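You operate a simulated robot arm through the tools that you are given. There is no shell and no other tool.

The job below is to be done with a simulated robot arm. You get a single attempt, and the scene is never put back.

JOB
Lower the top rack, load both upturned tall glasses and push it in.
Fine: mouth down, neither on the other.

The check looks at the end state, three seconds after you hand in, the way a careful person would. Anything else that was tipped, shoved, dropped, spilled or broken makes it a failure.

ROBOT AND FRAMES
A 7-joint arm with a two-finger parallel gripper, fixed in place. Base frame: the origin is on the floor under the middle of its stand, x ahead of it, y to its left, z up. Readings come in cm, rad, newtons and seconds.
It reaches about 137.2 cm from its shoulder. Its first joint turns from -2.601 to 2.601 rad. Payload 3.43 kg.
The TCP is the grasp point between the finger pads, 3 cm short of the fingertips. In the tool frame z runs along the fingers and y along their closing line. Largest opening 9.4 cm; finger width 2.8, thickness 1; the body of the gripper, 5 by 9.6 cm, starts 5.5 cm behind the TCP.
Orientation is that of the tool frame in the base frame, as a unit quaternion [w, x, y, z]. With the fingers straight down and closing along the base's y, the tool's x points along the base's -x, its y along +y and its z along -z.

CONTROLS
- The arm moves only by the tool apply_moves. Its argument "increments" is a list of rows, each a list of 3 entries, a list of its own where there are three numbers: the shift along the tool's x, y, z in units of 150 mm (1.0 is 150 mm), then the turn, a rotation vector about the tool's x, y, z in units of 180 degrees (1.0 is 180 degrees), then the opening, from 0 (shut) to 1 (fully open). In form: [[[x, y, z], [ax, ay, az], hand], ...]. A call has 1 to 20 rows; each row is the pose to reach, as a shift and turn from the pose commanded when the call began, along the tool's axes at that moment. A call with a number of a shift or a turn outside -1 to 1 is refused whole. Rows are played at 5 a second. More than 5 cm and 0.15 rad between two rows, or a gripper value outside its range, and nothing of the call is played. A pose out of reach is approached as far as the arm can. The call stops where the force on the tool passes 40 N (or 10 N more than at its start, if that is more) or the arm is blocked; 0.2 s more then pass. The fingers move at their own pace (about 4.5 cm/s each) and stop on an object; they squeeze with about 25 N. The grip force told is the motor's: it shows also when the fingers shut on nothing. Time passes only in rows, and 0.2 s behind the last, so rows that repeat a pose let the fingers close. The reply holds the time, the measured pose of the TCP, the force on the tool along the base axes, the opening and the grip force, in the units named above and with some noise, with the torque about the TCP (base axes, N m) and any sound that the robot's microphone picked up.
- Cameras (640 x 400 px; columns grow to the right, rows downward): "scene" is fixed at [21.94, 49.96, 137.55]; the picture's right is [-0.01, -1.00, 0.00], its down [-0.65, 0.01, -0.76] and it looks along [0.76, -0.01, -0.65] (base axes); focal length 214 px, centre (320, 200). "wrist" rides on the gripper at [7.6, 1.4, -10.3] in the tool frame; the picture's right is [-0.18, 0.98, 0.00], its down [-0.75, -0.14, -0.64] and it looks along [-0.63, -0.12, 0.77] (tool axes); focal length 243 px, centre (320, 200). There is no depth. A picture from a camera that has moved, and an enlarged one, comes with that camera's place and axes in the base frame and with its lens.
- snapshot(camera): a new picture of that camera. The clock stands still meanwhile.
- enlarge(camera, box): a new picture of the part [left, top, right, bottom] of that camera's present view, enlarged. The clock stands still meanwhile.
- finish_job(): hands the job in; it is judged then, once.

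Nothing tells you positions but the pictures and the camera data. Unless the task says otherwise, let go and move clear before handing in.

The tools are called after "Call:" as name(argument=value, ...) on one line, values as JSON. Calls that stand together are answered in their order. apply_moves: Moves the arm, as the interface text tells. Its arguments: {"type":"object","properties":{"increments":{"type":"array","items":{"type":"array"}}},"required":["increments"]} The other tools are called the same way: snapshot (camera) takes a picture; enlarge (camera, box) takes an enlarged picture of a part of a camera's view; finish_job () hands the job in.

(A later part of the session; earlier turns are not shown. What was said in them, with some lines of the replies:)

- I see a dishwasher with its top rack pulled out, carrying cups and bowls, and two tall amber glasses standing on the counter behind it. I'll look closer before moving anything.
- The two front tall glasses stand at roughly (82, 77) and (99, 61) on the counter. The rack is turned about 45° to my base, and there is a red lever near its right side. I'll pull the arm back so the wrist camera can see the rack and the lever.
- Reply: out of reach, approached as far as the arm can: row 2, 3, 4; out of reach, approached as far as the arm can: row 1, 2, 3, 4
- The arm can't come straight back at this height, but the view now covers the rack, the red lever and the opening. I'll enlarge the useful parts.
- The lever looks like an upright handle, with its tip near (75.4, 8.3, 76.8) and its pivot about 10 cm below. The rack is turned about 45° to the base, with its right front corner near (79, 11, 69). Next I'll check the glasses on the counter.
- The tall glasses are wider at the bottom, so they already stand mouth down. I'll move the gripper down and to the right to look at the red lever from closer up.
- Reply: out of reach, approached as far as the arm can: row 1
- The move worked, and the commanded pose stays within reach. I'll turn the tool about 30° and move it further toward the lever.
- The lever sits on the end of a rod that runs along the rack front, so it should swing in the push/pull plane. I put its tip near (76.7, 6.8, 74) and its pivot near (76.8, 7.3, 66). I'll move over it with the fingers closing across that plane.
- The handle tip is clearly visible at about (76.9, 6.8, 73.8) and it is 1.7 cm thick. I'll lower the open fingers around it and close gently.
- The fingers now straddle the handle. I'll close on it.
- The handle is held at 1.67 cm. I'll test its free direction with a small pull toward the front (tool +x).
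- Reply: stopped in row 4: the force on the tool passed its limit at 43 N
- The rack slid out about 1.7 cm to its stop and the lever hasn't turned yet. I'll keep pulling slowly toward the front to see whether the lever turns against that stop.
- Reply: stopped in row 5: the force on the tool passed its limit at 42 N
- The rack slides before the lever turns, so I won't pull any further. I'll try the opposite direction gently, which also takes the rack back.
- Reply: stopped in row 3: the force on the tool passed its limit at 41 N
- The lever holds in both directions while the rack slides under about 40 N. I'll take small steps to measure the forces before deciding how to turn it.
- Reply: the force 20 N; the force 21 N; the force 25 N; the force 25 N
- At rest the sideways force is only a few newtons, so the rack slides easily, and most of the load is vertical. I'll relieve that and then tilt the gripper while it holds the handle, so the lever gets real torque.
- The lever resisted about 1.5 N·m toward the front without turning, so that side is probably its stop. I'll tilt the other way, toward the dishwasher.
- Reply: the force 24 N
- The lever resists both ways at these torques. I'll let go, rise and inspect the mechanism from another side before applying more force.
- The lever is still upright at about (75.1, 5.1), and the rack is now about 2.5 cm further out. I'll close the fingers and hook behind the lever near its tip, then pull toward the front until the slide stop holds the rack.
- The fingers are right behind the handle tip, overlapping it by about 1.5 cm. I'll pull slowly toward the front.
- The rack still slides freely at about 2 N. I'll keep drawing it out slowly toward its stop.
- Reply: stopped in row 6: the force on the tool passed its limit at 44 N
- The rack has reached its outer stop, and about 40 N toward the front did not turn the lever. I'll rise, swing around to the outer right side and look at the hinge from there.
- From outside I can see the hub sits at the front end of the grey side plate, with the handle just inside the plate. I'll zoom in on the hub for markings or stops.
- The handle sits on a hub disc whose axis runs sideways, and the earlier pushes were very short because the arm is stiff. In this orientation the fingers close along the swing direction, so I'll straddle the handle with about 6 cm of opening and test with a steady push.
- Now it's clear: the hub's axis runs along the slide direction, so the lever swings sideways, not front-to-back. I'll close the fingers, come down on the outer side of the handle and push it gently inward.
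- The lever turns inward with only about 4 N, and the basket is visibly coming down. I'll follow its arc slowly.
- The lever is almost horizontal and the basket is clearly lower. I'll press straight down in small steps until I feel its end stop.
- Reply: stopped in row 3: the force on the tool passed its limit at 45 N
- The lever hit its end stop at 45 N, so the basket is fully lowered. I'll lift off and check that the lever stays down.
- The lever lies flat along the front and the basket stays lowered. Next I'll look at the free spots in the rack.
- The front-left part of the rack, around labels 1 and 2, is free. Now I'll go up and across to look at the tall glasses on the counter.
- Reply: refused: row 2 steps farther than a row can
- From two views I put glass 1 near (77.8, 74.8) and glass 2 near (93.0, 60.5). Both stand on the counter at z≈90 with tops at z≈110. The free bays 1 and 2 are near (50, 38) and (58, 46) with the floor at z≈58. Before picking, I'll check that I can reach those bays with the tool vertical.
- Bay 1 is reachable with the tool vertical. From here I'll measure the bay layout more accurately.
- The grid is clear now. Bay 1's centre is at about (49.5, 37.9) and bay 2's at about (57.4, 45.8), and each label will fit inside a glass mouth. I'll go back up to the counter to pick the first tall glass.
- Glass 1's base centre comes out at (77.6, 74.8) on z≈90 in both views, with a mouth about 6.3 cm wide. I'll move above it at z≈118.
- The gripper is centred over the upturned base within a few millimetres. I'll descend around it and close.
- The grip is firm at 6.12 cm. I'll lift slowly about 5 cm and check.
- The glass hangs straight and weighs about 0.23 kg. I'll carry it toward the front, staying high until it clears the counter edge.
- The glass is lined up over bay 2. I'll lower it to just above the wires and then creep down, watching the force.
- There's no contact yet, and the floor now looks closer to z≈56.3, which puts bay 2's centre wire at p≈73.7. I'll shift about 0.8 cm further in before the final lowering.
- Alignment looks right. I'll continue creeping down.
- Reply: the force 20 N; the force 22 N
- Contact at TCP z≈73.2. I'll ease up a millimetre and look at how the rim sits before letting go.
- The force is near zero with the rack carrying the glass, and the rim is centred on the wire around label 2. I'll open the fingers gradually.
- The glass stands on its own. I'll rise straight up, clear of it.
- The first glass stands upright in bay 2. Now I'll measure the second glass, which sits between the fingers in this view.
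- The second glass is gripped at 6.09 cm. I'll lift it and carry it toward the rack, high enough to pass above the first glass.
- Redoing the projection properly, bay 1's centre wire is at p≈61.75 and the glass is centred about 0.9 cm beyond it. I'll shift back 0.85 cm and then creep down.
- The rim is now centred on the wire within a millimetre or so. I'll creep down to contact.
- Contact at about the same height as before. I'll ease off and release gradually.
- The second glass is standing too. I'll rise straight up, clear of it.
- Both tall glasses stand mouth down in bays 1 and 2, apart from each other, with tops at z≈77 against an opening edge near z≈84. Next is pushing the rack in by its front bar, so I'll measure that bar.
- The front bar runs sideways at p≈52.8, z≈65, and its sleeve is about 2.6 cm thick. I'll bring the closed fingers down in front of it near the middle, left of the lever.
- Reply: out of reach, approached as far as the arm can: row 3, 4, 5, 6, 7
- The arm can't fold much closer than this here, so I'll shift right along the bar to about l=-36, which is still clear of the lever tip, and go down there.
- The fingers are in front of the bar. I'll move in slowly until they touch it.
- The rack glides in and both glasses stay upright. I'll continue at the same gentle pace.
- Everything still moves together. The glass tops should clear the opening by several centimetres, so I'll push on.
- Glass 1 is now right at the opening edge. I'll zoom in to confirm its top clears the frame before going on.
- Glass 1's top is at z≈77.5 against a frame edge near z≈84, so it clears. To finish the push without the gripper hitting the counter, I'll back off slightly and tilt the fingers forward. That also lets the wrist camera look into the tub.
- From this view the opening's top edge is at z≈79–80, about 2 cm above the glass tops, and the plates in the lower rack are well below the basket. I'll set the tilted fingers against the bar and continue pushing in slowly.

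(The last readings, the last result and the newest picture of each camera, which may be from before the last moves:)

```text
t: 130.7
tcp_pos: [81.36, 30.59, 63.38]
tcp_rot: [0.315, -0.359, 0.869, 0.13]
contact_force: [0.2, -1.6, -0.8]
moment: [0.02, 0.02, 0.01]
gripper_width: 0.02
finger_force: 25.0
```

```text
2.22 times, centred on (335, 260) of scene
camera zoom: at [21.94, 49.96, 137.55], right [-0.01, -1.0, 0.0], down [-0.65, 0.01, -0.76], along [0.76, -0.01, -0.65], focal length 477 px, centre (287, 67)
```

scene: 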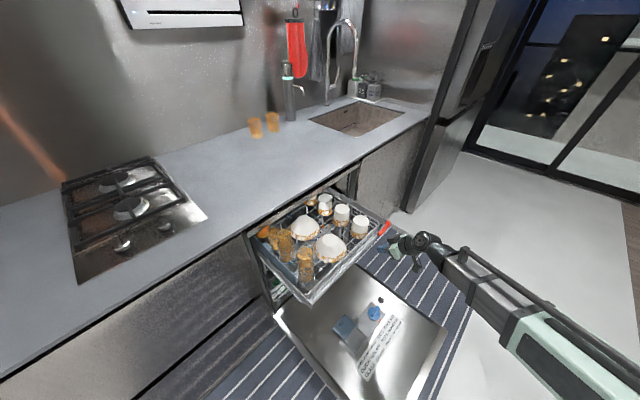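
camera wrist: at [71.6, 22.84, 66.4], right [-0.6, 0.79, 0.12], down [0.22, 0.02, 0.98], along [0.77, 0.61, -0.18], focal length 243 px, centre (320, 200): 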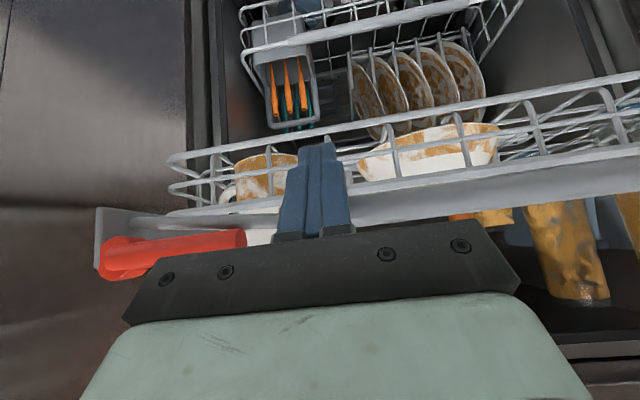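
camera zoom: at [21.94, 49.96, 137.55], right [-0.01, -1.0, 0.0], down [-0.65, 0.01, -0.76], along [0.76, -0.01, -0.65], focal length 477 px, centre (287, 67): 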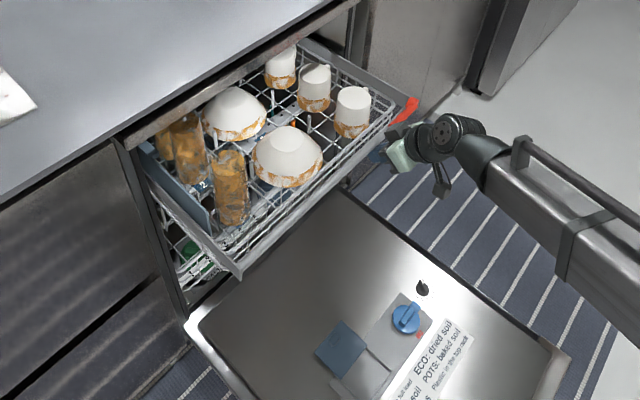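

Both glasses hold the same position relative to the rack. I'll keep going.

Call:
apply_moves(increments=[[[-0.015, 0, 0.0126], [0, 0, 0], 0], [[-0.035, 0, 0.0294], [0, 0, 0], 0], [[-0.055, 0, 0.0462], [0, 0, 0], 0], [[-0.075, 0, 0.063], [0, 0, 0], 0], [[-0.095, 0, 0.0798], [0, 0, 0], 0], [[-0.115, 0, 0.0966], [0, 0, 0], 0], [[-0.135, 0, 0.1134], [0, 0, 0], 0], [[-0.155, 0, 0.1302], [0, 0, 0], 0], [[-0.175, 0, 0.147], [0, 0, 0], 0], [[-0.195, 0, 0.1638], [0, 0, 0], 0], [[-0.215, 0, 0.1806], [0, 0, 0], 0], [[-0.235, 0, 0.1974], [0, 0, 0], 0], [[-0.255, 0, 0.2142], [0, 0, 0], 0], [[-0.275, 0, 0.231], [0, 0, 0], 0]])

Call:
snapshot(camera="wrist")

Call:
enlarge(camera="scene", box=[240, 170, 430, 350])

Call:
enlarge(camera="wrist", box=[420, 140, 640, 380])

```text
t: 133.7
tcp_pos: [85.35, 34.36, 63.26]
tcp_rot: [0.315, -0.361, 0.868, 0.131]
contact_force: [-0.3, 0.1, -0.2]
moment: [-0.01, 0.01, 0.0]
gripper_width: 0.01
finger_force: 24.8
```

```text
taken
camera wrist: at [75.49, 26.66, 66.4], right [-0.6, 0.79, 0.12], down [0.22, 0.02, 0.98], along [0.77, 0.61, -0.18], focal length 243 px, centre (320, 200)
```

wrist: 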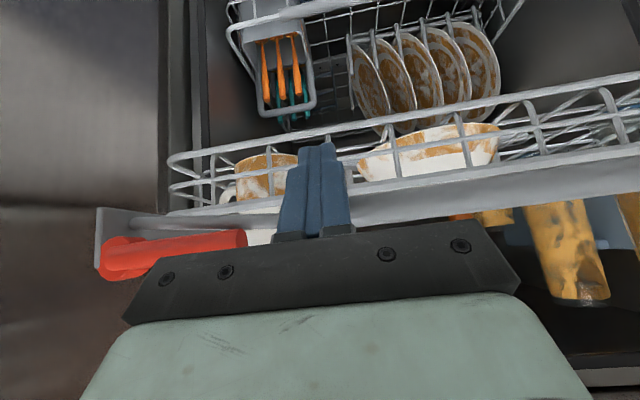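

```text
2.22 times, centred on (335, 260) of scene
camera zoom: at [21.94, 49.96, 137.55], right [-0.01, -1.0, 0.0], down [-0.65, 0.01, -0.76], along [0.76, -0.01, -0.65], focal length 477 px, centre (287, 67)
```

zoom: 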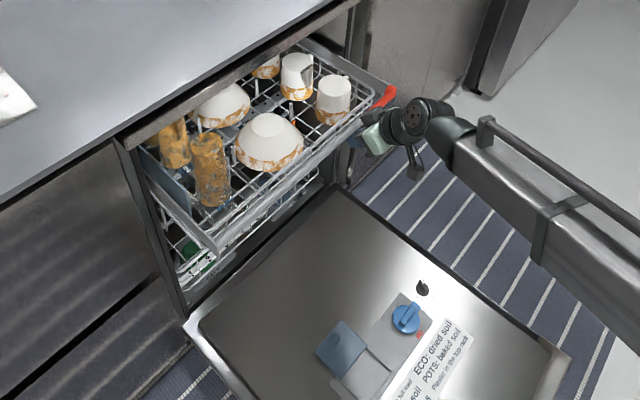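

```text
1.67 times, centred on (530, 260) of wrist
camera zoom: at [75.49, 26.66, 66.4], right [-0.6, 0.79, 0.12], down [0.22, 0.02, 0.98], along [0.77, 0.61, -0.18], focal length 404 px, centre (-30, 100)
```

zoom: 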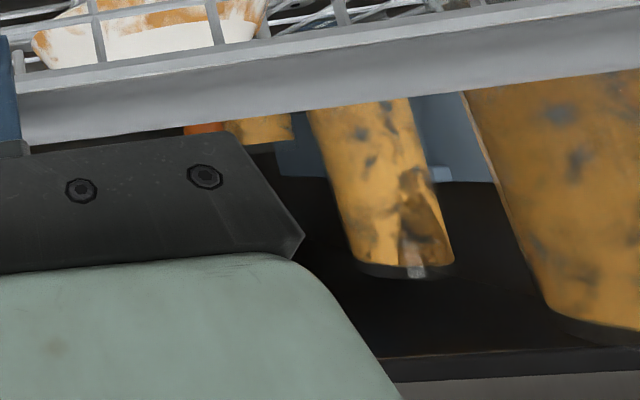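

Glass 1 is inside the tub with visible headroom. I'll continue.

Call:
apply_moves(increments=[[[-0.015, 0, 0.0126], [0, 0, 0], 0], [[-0.035, 0, 0.0294], [0, 0, 0], 0], [[-0.055, 0, 0.0462], [0, 0, 0], 0], [[-0.075, 0, 0.063], [0, 0, 0], 0], [[-0.095, 0, 0.0798], [0, 0, 0], 0], [[-0.115, 0, 0.0966], [0, 0, 0], 0], [[-0.135, 0, 0.1134], [0, 0, 0], 0], [[-0.155, 0, 0.1302], [0, 0, 0], 0], [[-0.175, 0, 0.147], [0, 0, 0], 0], [[-0.195, 0, 0.1638], [0, 0, 0], 0], [[-0.215, 0, 0.1806], [0, 0, 0], 0], [[-0.235, 0, 0.1974], [0, 0, 0], 0], [[-0.255, 0, 0.2142], [0, 0, 0], 0], [[-0.275, 0, 0.231], [0, 0, 0], 0], [[-0.295, 0, 0.2478], [0, 0, 0], 0], [[-0.315, 0, 0.2646], [0, 0, 0], 0]])

Call:
snapshot(camera="wrist")

Call:
enlarge(camera="scene", box=[240, 170, 430, 350])

Call:
enlarge(camera="wrist", box=[420, 140, 640, 380])

```text
t: 137.1
tcp_pos: [89.54, 38.82, 63.28]
tcp_rot: [0.315, -0.36, 0.868, 0.131]
contact_force: [0.1, 0.3, 0.2]
moment: [0.0, -0.02, -0.02]
gripper_width: 0.0
finger_force: 25.0
```

```text
taken
camera wrist: at [79.71, 31.01, 66.48], right [-0.6, 0.79, 0.12], down [0.22, 0.02, 0.98], along [0.77, 0.61, -0.18], focal length 243 px, centre (320, 200)
```

wrist: 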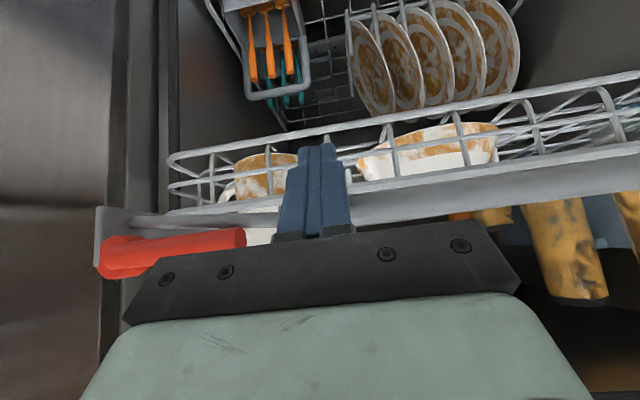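

```text
2.22 times, centred on (335, 260) of scene
camera zoom: at [21.94, 49.96, 137.55], right [-0.01, -1.0, 0.0], down [-0.65, 0.01, -0.76], along [0.76, -0.01, -0.65], focal length 477 px, centre (287, 67)
```

zoom: 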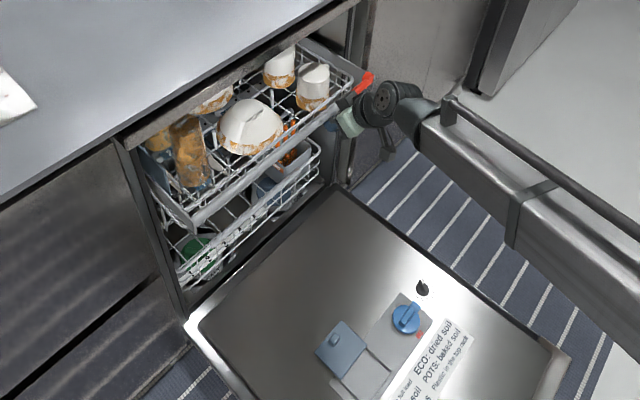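

```text
1.67 times, centred on (530, 260) of wrist
camera zoom: at [79.71, 31.01, 66.48], right [-0.6, 0.79, 0.12], down [0.22, 0.02, 0.98], along [0.77, 0.61, -0.18], focal length 404 px, centre (-30, 100)
```

zoom: 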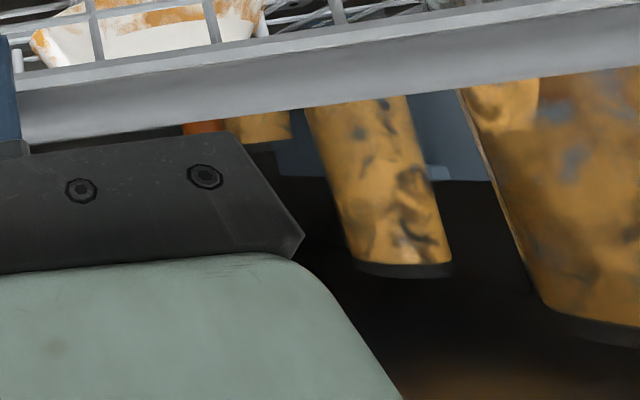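

Call:
apply_moves(increments=[[[-0.015, 0, 0.0126], [0, 0, 0], 0], [[-0.035, 0, 0.0294], [0, 0, 0], 0], [[-0.055, 0, 0.0462], [0, 0, 0], 0], [[-0.075, 0, 0.063], [0, 0, 0], 0], [[-0.095, 0, 0.0798], [0, 0, 0], 0], [[-0.115, 0, 0.0966], [0, 0, 0], 0], [[-0.135, 0, 0.1134], [0, 0, 0], 0], [[-0.155, 0, 0.1302], [0, 0, 0], 0], [[-0.175, 0, 0.147], [0, 0, 0], 0], [[-0.195, 0, 0.1638], [0, 0, 0], 0], [[-0.215, 0, 0.1806], [0, 0, 0], 0], [[-0.235, 0, 0.1974], [0, 0, 0], 0]])

Call:
snapshot(camera="wrist")

Call:
enlarge(camera="scene", box=[240, 170, 430, 350])

```text
t: 139.7
tcp_pos: [92.8, 42.03, 63.25]
tcp_rot: [0.315, -0.36, 0.868, 0.13]
contact_force: [-0.9, -0.4, -0.5]
moment: [0.0, -0.03, 0.03]
gripper_width: 0.01
finger_force: 24.0
```

```text
taken
camera wrist: at [83.05, 34.29, 66.36], right [-0.6, 0.79, 0.12], down [0.22, 0.02, 0.98], along [0.77, 0.61, -0.18], focal length 243 px, centre (320, 200)
```

wrist: 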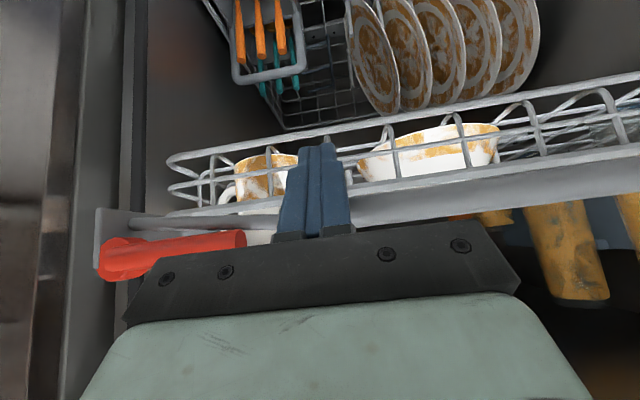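

```text
2.22 times, centred on (335, 260) of scene
camera zoom: at [21.94, 49.96, 137.55], right [-0.01, -1.0, 0.0], down [-0.65, 0.01, -0.76], along [0.76, -0.01, -0.65], focal length 477 px, centre (287, 67)
```

zoom: 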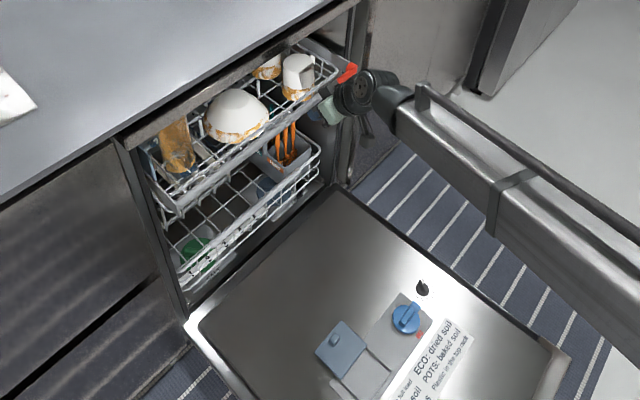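

Call:
apply_moves(increments=[[[-0.015, 0, 0.0126], [0, 0, 0], 0], [[-0.03, 0, 0.0252], [0, 0, 0], 0], [[-0.045, 0, 0.0378], [0, 0, 0], 0], [[-0.06, 0, 0.0504], [0, 0, 0], 0], [[-0.075, 0, 0.063], [0, 0, 0], 0], [[-0.09, 0, 0.0756], [0, 0, 0], 0], [[-0.105, 0, 0.0882], [0, 0, 0], 0], [[-0.12, 0, 0.1008], [0, 0, 0], 0], [[-0.135, 0, 0.1134], [0, 0, 0], 0], [[-0.15, 0, 0.126], [0, 0, 0], 0], [[-0.165, 0, 0.1386], [0, 0, 0], 0], [[-0.18, 0, 0.1512], [0, 0, 0], 0]])

Call:
snapshot(camera="wrist")

Call:
snapshot(camera="scene")

Call:
enlarge(camera="scene", box=[260, 170, 400, 310])

```text
t: 142.3
tcp_pos: [95.27, 44.56, 63.26]
tcp_rot: [0.315, -0.36, 0.868, 0.131]
contact_force: [-1.0, -0.1, 0.5]
moment: [0.0, 0.02, 0.01]
gripper_width: 0.0
finger_force: 25.3
```

```text
taken
camera wrist: at [85.47, 36.79, 66.4], right [-0.6, 0.79, 0.12], down [0.22, 0.02, 0.98], along [0.77, 0.61, -0.18], focal length 243 px, centre (320, 200)
```

wrist: 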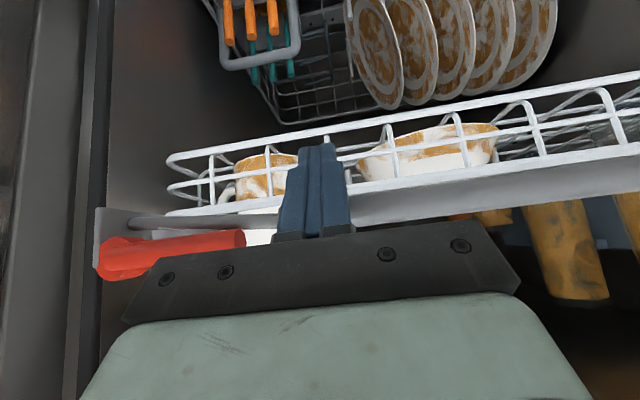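

```text
taken
```

scene: 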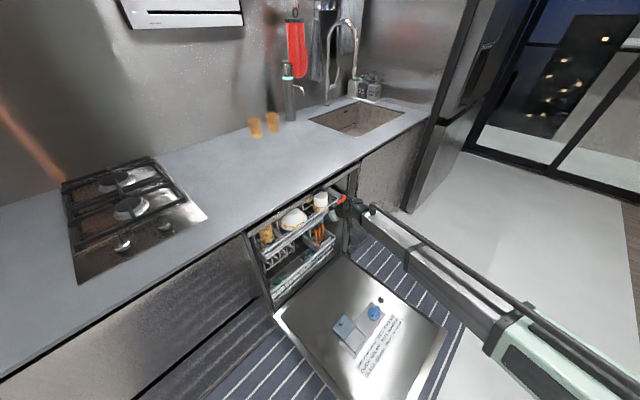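

```text
2.86 times, centred on (330, 240) of scene
camera zoom: at [21.94, 49.96, 137.55], right [-0.01, -1.0, 0.0], down [-0.65, 0.01, -0.76], along [0.76, -0.01, -0.65], focal length 613 px, centre (291, 86)
```

zoom: 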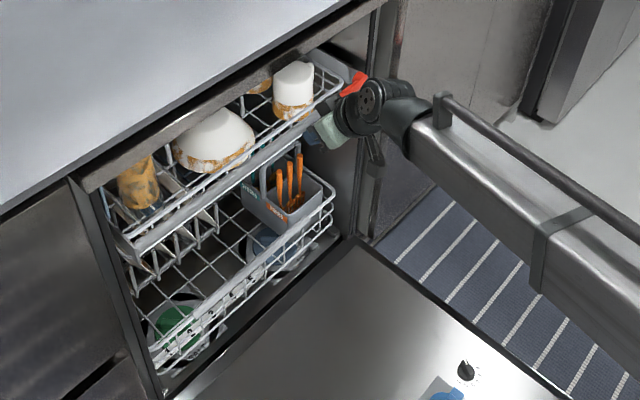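

Call:
apply_moves(increments=[[[-0.015, 0, 0.0126], [0, 0, 0], 0], [[-0.03, 0, 0.0252], [0, 0, 0], 0], [[-0.045, 0, 0.0378], [0, 0, 0], 0], [[-0.06, 0, 0.0504], [0, 0, 0], 0], [[-0.075, 0, 0.063], [0, 0, 0], 0], [[-0.09, 0, 0.0756], [0, 0, 0], 0], [[-0.105, 0, 0.0882], [0, 0, 0], 0], [[-0.12, 0, 0.1008], [0, 0, 0], 0], [[-0.135, 0, 0.1134], [0, 0, 0], 0], [[-0.15, 0, 0.126], [0, 0, 0], 0]])

Call:
snapshot(camera="wrist")

Call:
enlarge(camera="scene", box=[260, 170, 400, 310])

```text
t: 144.5
tcp_pos: [97.21, 46.59, 63.34]
tcp_rot: [0.315, -0.361, 0.868, 0.131]
contact_force: [-0.1, -0.6, -0.2]
moment: [0.01, 0.03, 0.01]
gripper_width: 0.0
finger_force: 25.1
```

```text
taken
camera wrist: at [87.45, 38.9, 66.43], right [-0.6, 0.79, 0.12], down [0.22, 0.02, 0.98], along [0.77, 0.61, -0.18], focal length 243 px, centre (320, 200)
```

wrist: 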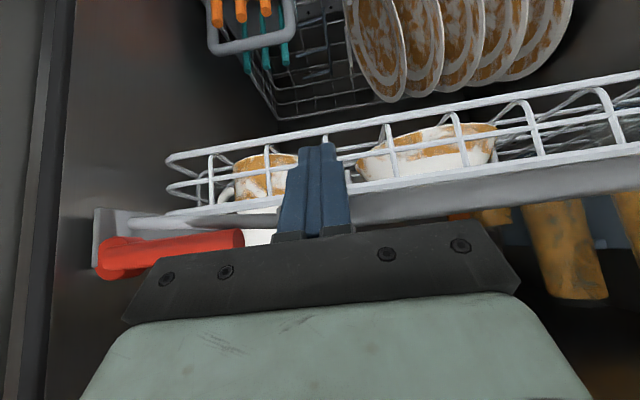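

```text
2.86 times, centred on (330, 240) of scene
camera zoom: at [21.94, 49.96, 137.55], right [-0.01, -1.0, 0.0], down [-0.65, 0.01, -0.76], along [0.76, -0.01, -0.65], focal length 613 px, centre (291, 86)
```

zoom: 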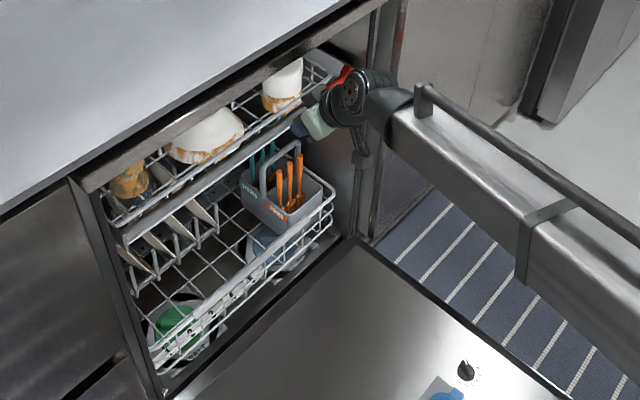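

The bar is already inside the opening and there is still no stop. To keep the wrist clear of the counter for the last part, I'll back off, tilt the fingers nearly horizontal, and push with their tips.

Call:
apply_moves(increments=[[[0.1, 0, -0.085], [0, 0, 0], 0], [[0.25, 0, -0.21], [0, 0, 0], 0], [[0.357, 0, -0.3], [0, -0.02, 0], 0], [[0.357, 0, -0.3], [0, -0.06, 0], 0], [[0.357, 0, -0.3], [0, -0.1, 0], 0], [[0.357, 0, -0.3], [0, -0.14, 0], 0], [[0.357, 0, -0.3], [0, -0.18, 0], 0], [[0.357, 0, -0.3], [0, -0.222, 0], 0], [[0.357, 0, -0.3], [0, -0.222, 0], 0]])

Call:
snapshot(camera="wrist")

Call:
enlarge(camera="scene", box=[260, 170, 440, 330])

```text
t: 146.5
tcp_pos: [92.37, 41.56, 63.23]
tcp_rot: [0.594, -0.293, 0.708, 0.246]
contact_force: [0.5, -0.2, 0.4]
moment: [0.0, 0.0, 0.0]
gripper_width: 0.0
finger_force: 25.4
```

```text
taken
camera wrist: at [83.26, 34.62, 57.69], right [-0.67, 0.72, 0.18], down [-0.25, -0.45, 0.85], along [0.7, 0.53, 0.49], focal length 243 px, centre (320, 200)
```

wrist: 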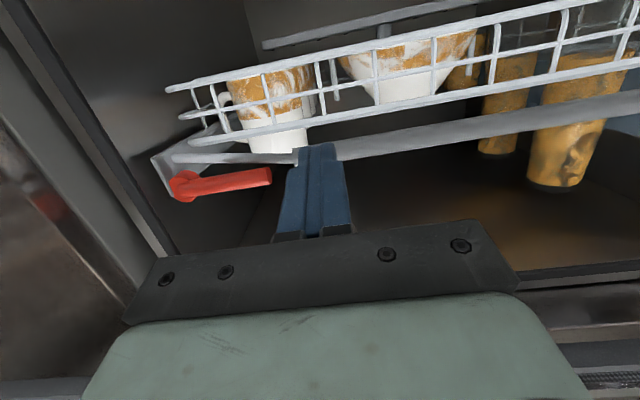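

```text
2.50 times, centred on (350, 250) of scene
camera zoom: at [21.94, 49.96, 137.55], right [-0.01, -1.0, 0.0], down [-0.65, 0.01, -0.76], along [0.76, -0.01, -0.65], focal length 536 px, centre (245, 75)
```

zoom: 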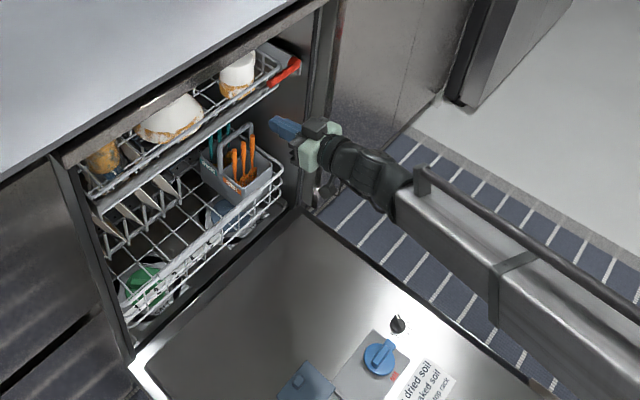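

The view from here shows both glasses upright under the tub ceiling with headroom. I'll bring the fingertips to the bar and push the last stretch gently.

Call:
apply_moves(increments=[[[-0.06, 0, 0.08], [0, 0, 0], 0], [[-0.12, 0, 0.16], [0, 0, 0], 0], [[-0.183, 0, 0.2317], [0, 0, 0], 0], [[-0.1865, 0, 0.2514], [0, 0, 0], 0], [[-0.19, 0, 0.2711], [0, 0, 0], 0], [[-0.1935, 0, 0.2908], [0, 0, 0], 0], [[-0.197, 0, 0.3105], [0, 0, 0], 0], [[-0.2005, 0, 0.3302], [0, 0, 0], 0], [[-0.204, 0, 0.3499], [0, 0, 0], 0], [[-0.2075, 0, 0.3696], [0, 0, 0], 0]])

Call:
snapshot(camera="wrist")

Call:
enlarge(camera="scene", box=[260, 170, 440, 330])

```text
t: 148.7
tcp_pos: [96.52, 45.87, 65.46]
tcp_rot: [0.593, -0.295, 0.708, 0.247]
contact_force: [-1.0, -0.2, 0.1]
moment: [-0.03, 0.05, -0.01]
gripper_width: 0.01
finger_force: 25.1
```

```text
taken
camera wrist: at [87.45, 38.82, 59.89], right [-0.67, 0.72, 0.18], down [-0.25, -0.45, 0.85], along [0.7, 0.53, 0.49], focal length 243 px, centre (320, 200)
```

wrist: 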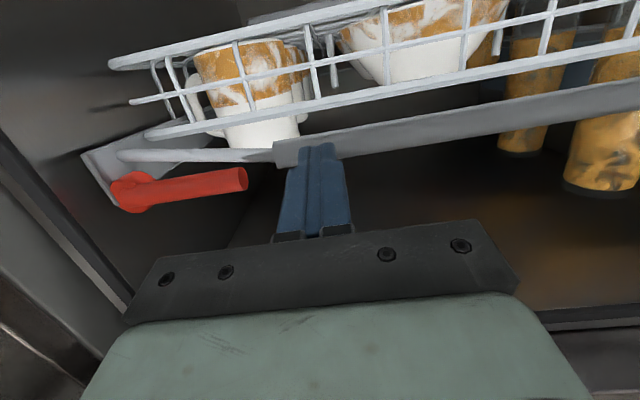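

```text
2.50 times, centred on (350, 250) of scene
camera zoom: at [21.94, 49.96, 137.55], right [-0.01, -1.0, 0.0], down [-0.65, 0.01, -0.76], along [0.76, -0.01, -0.65], focal length 536 px, centre (245, 75)
```

zoom: 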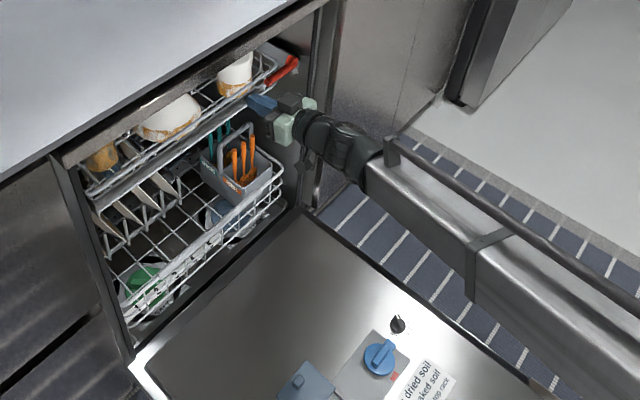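

Call:
apply_moves(increments=[[[-0.0035, 0, 0.0197], [0, 0, 0], 0], [[-0.007, 0, 0.0394], [0, 0, 0], 0], [[-0.0105, 0, 0.0591], [0, 0, 0], 0], [[-0.014, 0, 0.0788], [0, 0, 0], 0], [[-0.0175, 0, 0.0985], [0, 0, 0], 0], [[-0.021, 0, 0.1182], [0, 0, 0], 0], [[-0.0245, 0, 0.1379], [0, 0, 0], 0], [[-0.028, 0, 0.1576], [0, 0, 0], 0], [[-0.0315, 0, 0.1773], [0, 0, 0], 0], [[-0.035, 0, 0.197], [0, 0, 0], 0]])

Call:
snapshot(camera="wrist")

Call:
enlarge(camera="scene", box=[260, 170, 440, 330])

```text
t: 149.8
tcp_pos: [97.23, 46.43, 65.33]
tcp_rot: [0.592, -0.293, 0.709, 0.245]
contact_force: [-3.8, -5.7, 3.4]
moment: [0.03, -0.05, -0.03]
gripper_width: 0.01
finger_force: 24.9
stopped in row 5: the force on the tool passed its limit at 48 N (the readings are from after the stop); the commanded pose is now the measured one
```

```text
taken
camera wrist: at [88.03, 39.39, 59.91], right [-0.67, 0.72, 0.18], down [-0.25, -0.45, 0.86], along [0.7, 0.53, 0.48], focal length 243 px, centre (320, 200)
```

wrist: 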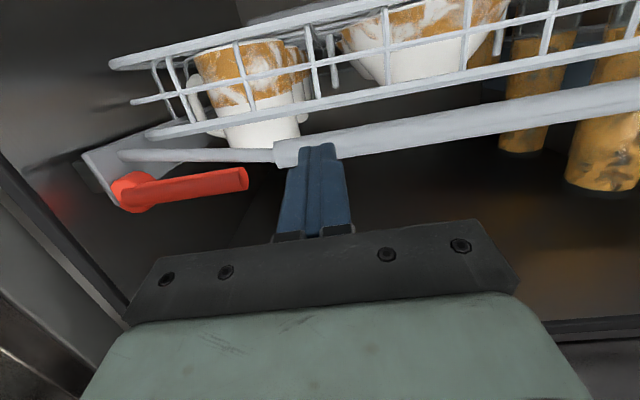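

```text
2.50 times, centred on (350, 250) of scene
camera zoom: at [21.94, 49.96, 137.55], right [-0.01, -1.0, 0.0], down [-0.65, 0.01, -0.76], along [0.76, -0.01, -0.65], focal length 536 px, centre (245, 75)
```

zoom: 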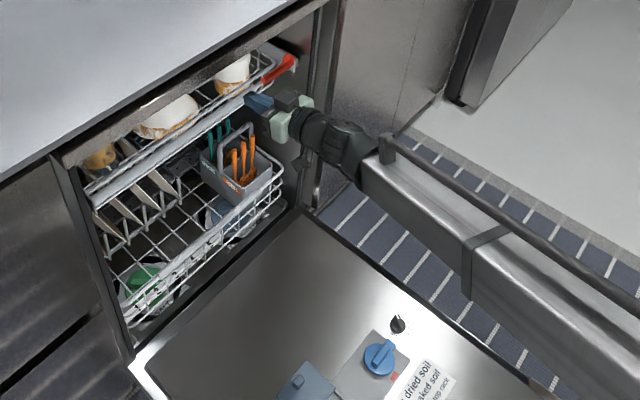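

The rack stopped firmly at 48 N with the bar about 8 cm inside the opening, in line with the lower rack front, so this should be its inner stop. I'll back away and inspect the inside.

Call:
apply_moves(increments=[[[0.012, 0, -0.066], [0, 0, 0], 0], [[0.035, 0, -0.2], [0, 0, 0], 0], [[0.07, 0, -0.4], [0, 0, 0], 0], [[0.105, 0, -0.6], [0, 0, 0], 0], [[0.14, 0, -0.8], [0, 0, 0], 0], [[0.16, 0, -0.95], [0, 0, 0], 0]])

Call:
snapshot(camera="wrist")

Call:
enlarge(camera="scene", box=[255, 170, 395, 310])

```text
t: 151.2
tcp_pos: [86.89, 36.1, 65.56]
tcp_rot: [0.592, -0.293, 0.71, 0.245]
contact_force: [-0.5, -0.2, 0.1]
moment: [0.01, 0.0, 0.01]
gripper_width: 0.0
finger_force: 25.0
```

```text
taken
camera wrist: at [77.78, 29.06, 60.0], right [-0.67, 0.72, 0.18], down [-0.25, -0.45, 0.86], along [0.7, 0.53, 0.48], focal length 243 px, centre (320, 200)
```

wrist: 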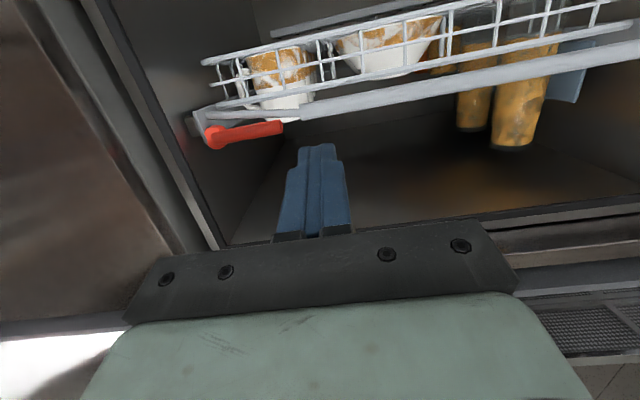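

```text
2.86 times, centred on (325, 240) of scene
camera zoom: at [21.94, 49.96, 137.55], right [-0.01, -1.0, 0.0], down [-0.65, 0.01, -0.76], along [0.76, -0.01, -0.65], focal length 613 px, centre (306, 86)
```

zoom: 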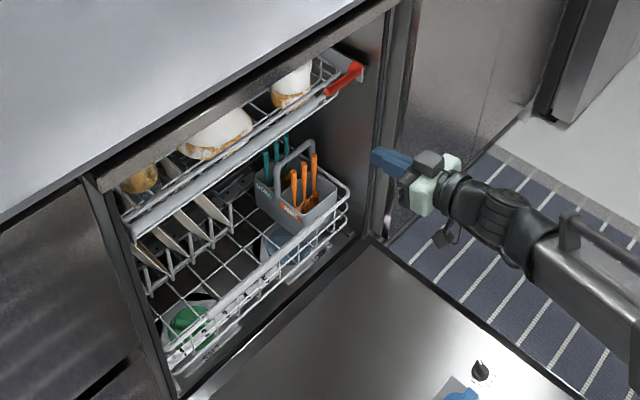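

Call:
apply_moves(increments=[[[0, 0.2, 0], [0, 0, 0], 0], [[0, 0.45, 0], [0, 0, 0], 0], [[0, 0.7, 0], [0, 0, 0], 0], [[0, 0.95, 0], [0, 0, 0], 0], [[0, 0.95, 0], [0, 0, 0], 0]])

Call:
snapshot(camera="wrist")

Call:
enlarge(camera="wrist", box=[300, 0, 540, 180])

Call:
enlarge(camera="wrist", box=[80, 0, 340, 180])

```text
t: 152.4
tcp_pos: [76.69, 46.13, 65.38]
tcp_rot: [0.592, -0.294, 0.709, 0.245]
contact_force: [0.3, 0.0, 1.2]
moment: [0.0, -0.02, 0.0]
gripper_width: 0.01
finger_force: 25.1
```

```text
taken
camera wrist: at [67.65, 39.02, 59.76], right [-0.67, 0.72, 0.18], down [-0.25, -0.45, 0.86], along [0.7, 0.53, 0.48], focal length 243 px, centre (320, 200)
```

wrist: 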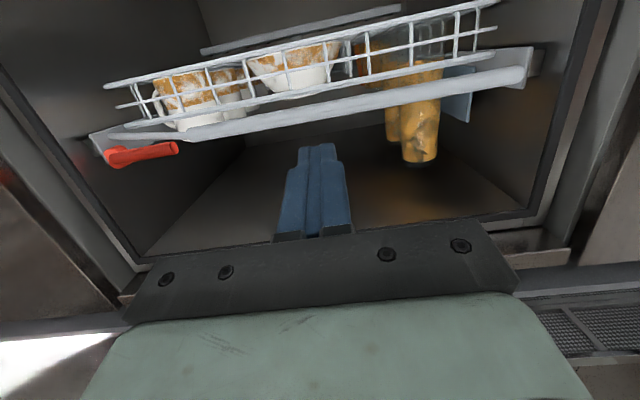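

```text
2.22 times, centred on (420, 90) of wrist
camera zoom: at [67.65, 39.02, 59.76], right [-0.67, 0.72, 0.18], down [-0.25, -0.45, 0.86], along [0.7, 0.53, 0.48], focal length 539 px, centre (98, 444)
```

zoom: 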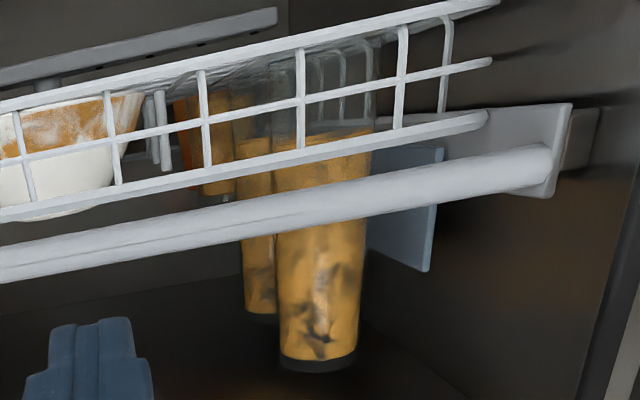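

```text
2.22 times, centred on (210, 90) of wrist
camera zoom: at [67.65, 39.02, 59.76], right [-0.67, 0.72, 0.18], down [-0.25, -0.45, 0.86], along [0.7, 0.53, 0.48], focal length 539 px, centre (564, 444)
```

zoom: 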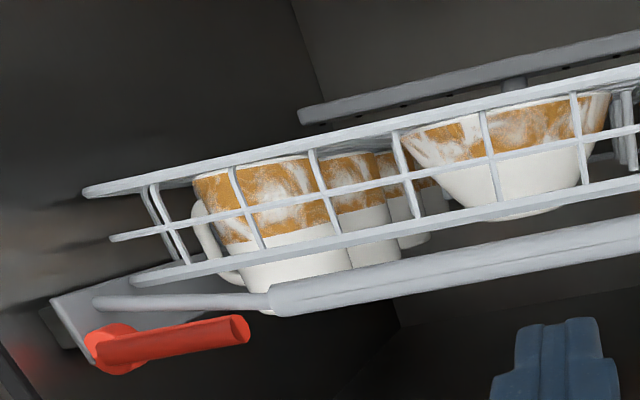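

Both glasses stand upright and apart, the cups and bowls are in place, and the rack is at its stop. I'll move the arm clear and check once more.

Call:
apply_moves(increments=[[[-0.08, 0, -0.13], [0, 0, 0], 0], [[-0.22, -0.05, -0.3], [0, 0, 0], 0], [[-0.38, -0.1, -0.45], [0, 0.02, 0], 0], [[-0.56, -0.15, -0.6], [0, 0.05, 0], 0], [[-0.7, -0.25, -0.7], [0, 0.09, 0], 0], [[-0.85, -0.35, -0.75], [0, 0.13, 0], 0]])

Call:
snapshot(camera="scene")

Call:
enlarge(camera="scene", box=[240, 160, 400, 320])

Call:
snapshot(camera="wrist")

```text
t: 153.8
tcp_pos: [74.25, 36.28, 80.17]
tcp_rot: [0.435, -0.337, 0.815, 0.181]
contact_force: [0.2, -0.2, -0.9]
moment: [-0.01, -0.01, 0.01]
gripper_width: 0.01
finger_force: 24.8
```

```text
taken
```

scene: 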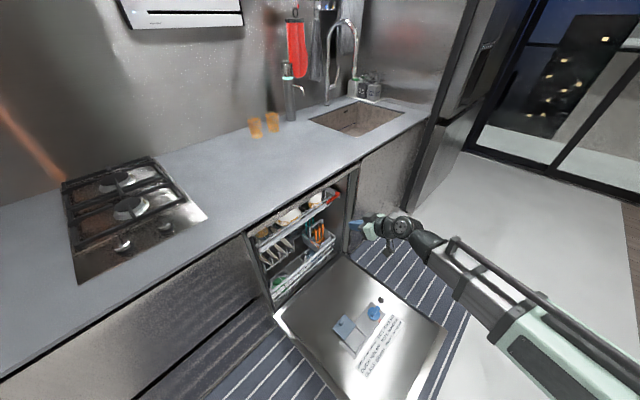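

```text
2.50 times, centred on (320, 240) of scene
camera zoom: at [21.94, 49.96, 137.55], right [-0.01, -1.0, 0.0], down [-0.65, 0.01, -0.76], along [0.76, -0.01, -0.65], focal length 536 px, centre (320, 100)
```

zoom: 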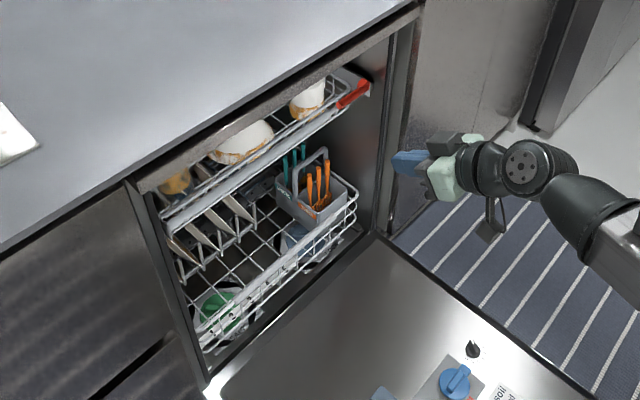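

```text
taken
camera wrist: at [64.1, 28.23, 79.65], right [-0.62, 0.77, 0.15], down [0.02, -0.18, 0.98], along [0.78, 0.61, 0.1], focal length 243 px, centre (320, 200)
```

wrist: 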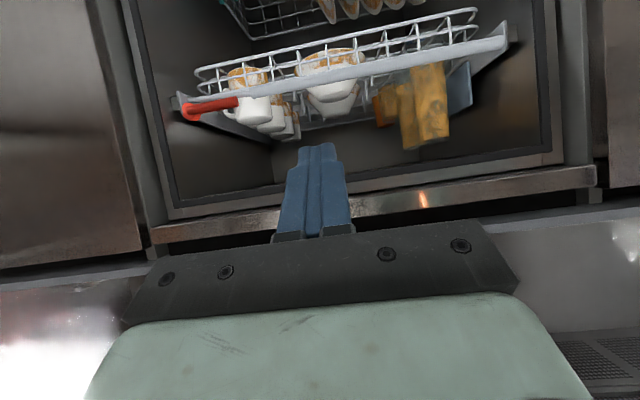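

I see the rack fully in, level with the lower rack's front. Both tall glasses stand mouth down side by side, the lever is down, nothing else has moved, and the arm is clear, so I'm handing the job in.

Call:
finish_job()

```text
The job is handed in.
```

The job is handed in. The top rack is lowered, both tall glasses stand mouth down in it side by side, and the rack is pushed in. The check's verdict hasn't come back to me.

- **Lowering:** the red lever swings sideways, not front to back. I first tried it the wrong way and drew the rack out to its outer stop. After that it turned inward to its end stop, and the basket stayed down.
- **Loading:** one glass is around label 2 and the other around label 1, each standing on its own on the wires. I set them down until the rack carried their weight, then let go.
- **Pushing in:** I pushed the front bar slowly until the rack stopped firmly at 48 N, about level with the lower rack's front. I estimated about 2 cm between the glass tops and the top of the opening.

In the last pictures the cups, bowls, plates and utensils looked in place, and so did the two short glasses on the counter. The arm is clear of the dishwasher. I left the door open, as the job did not ask for it to be closed.
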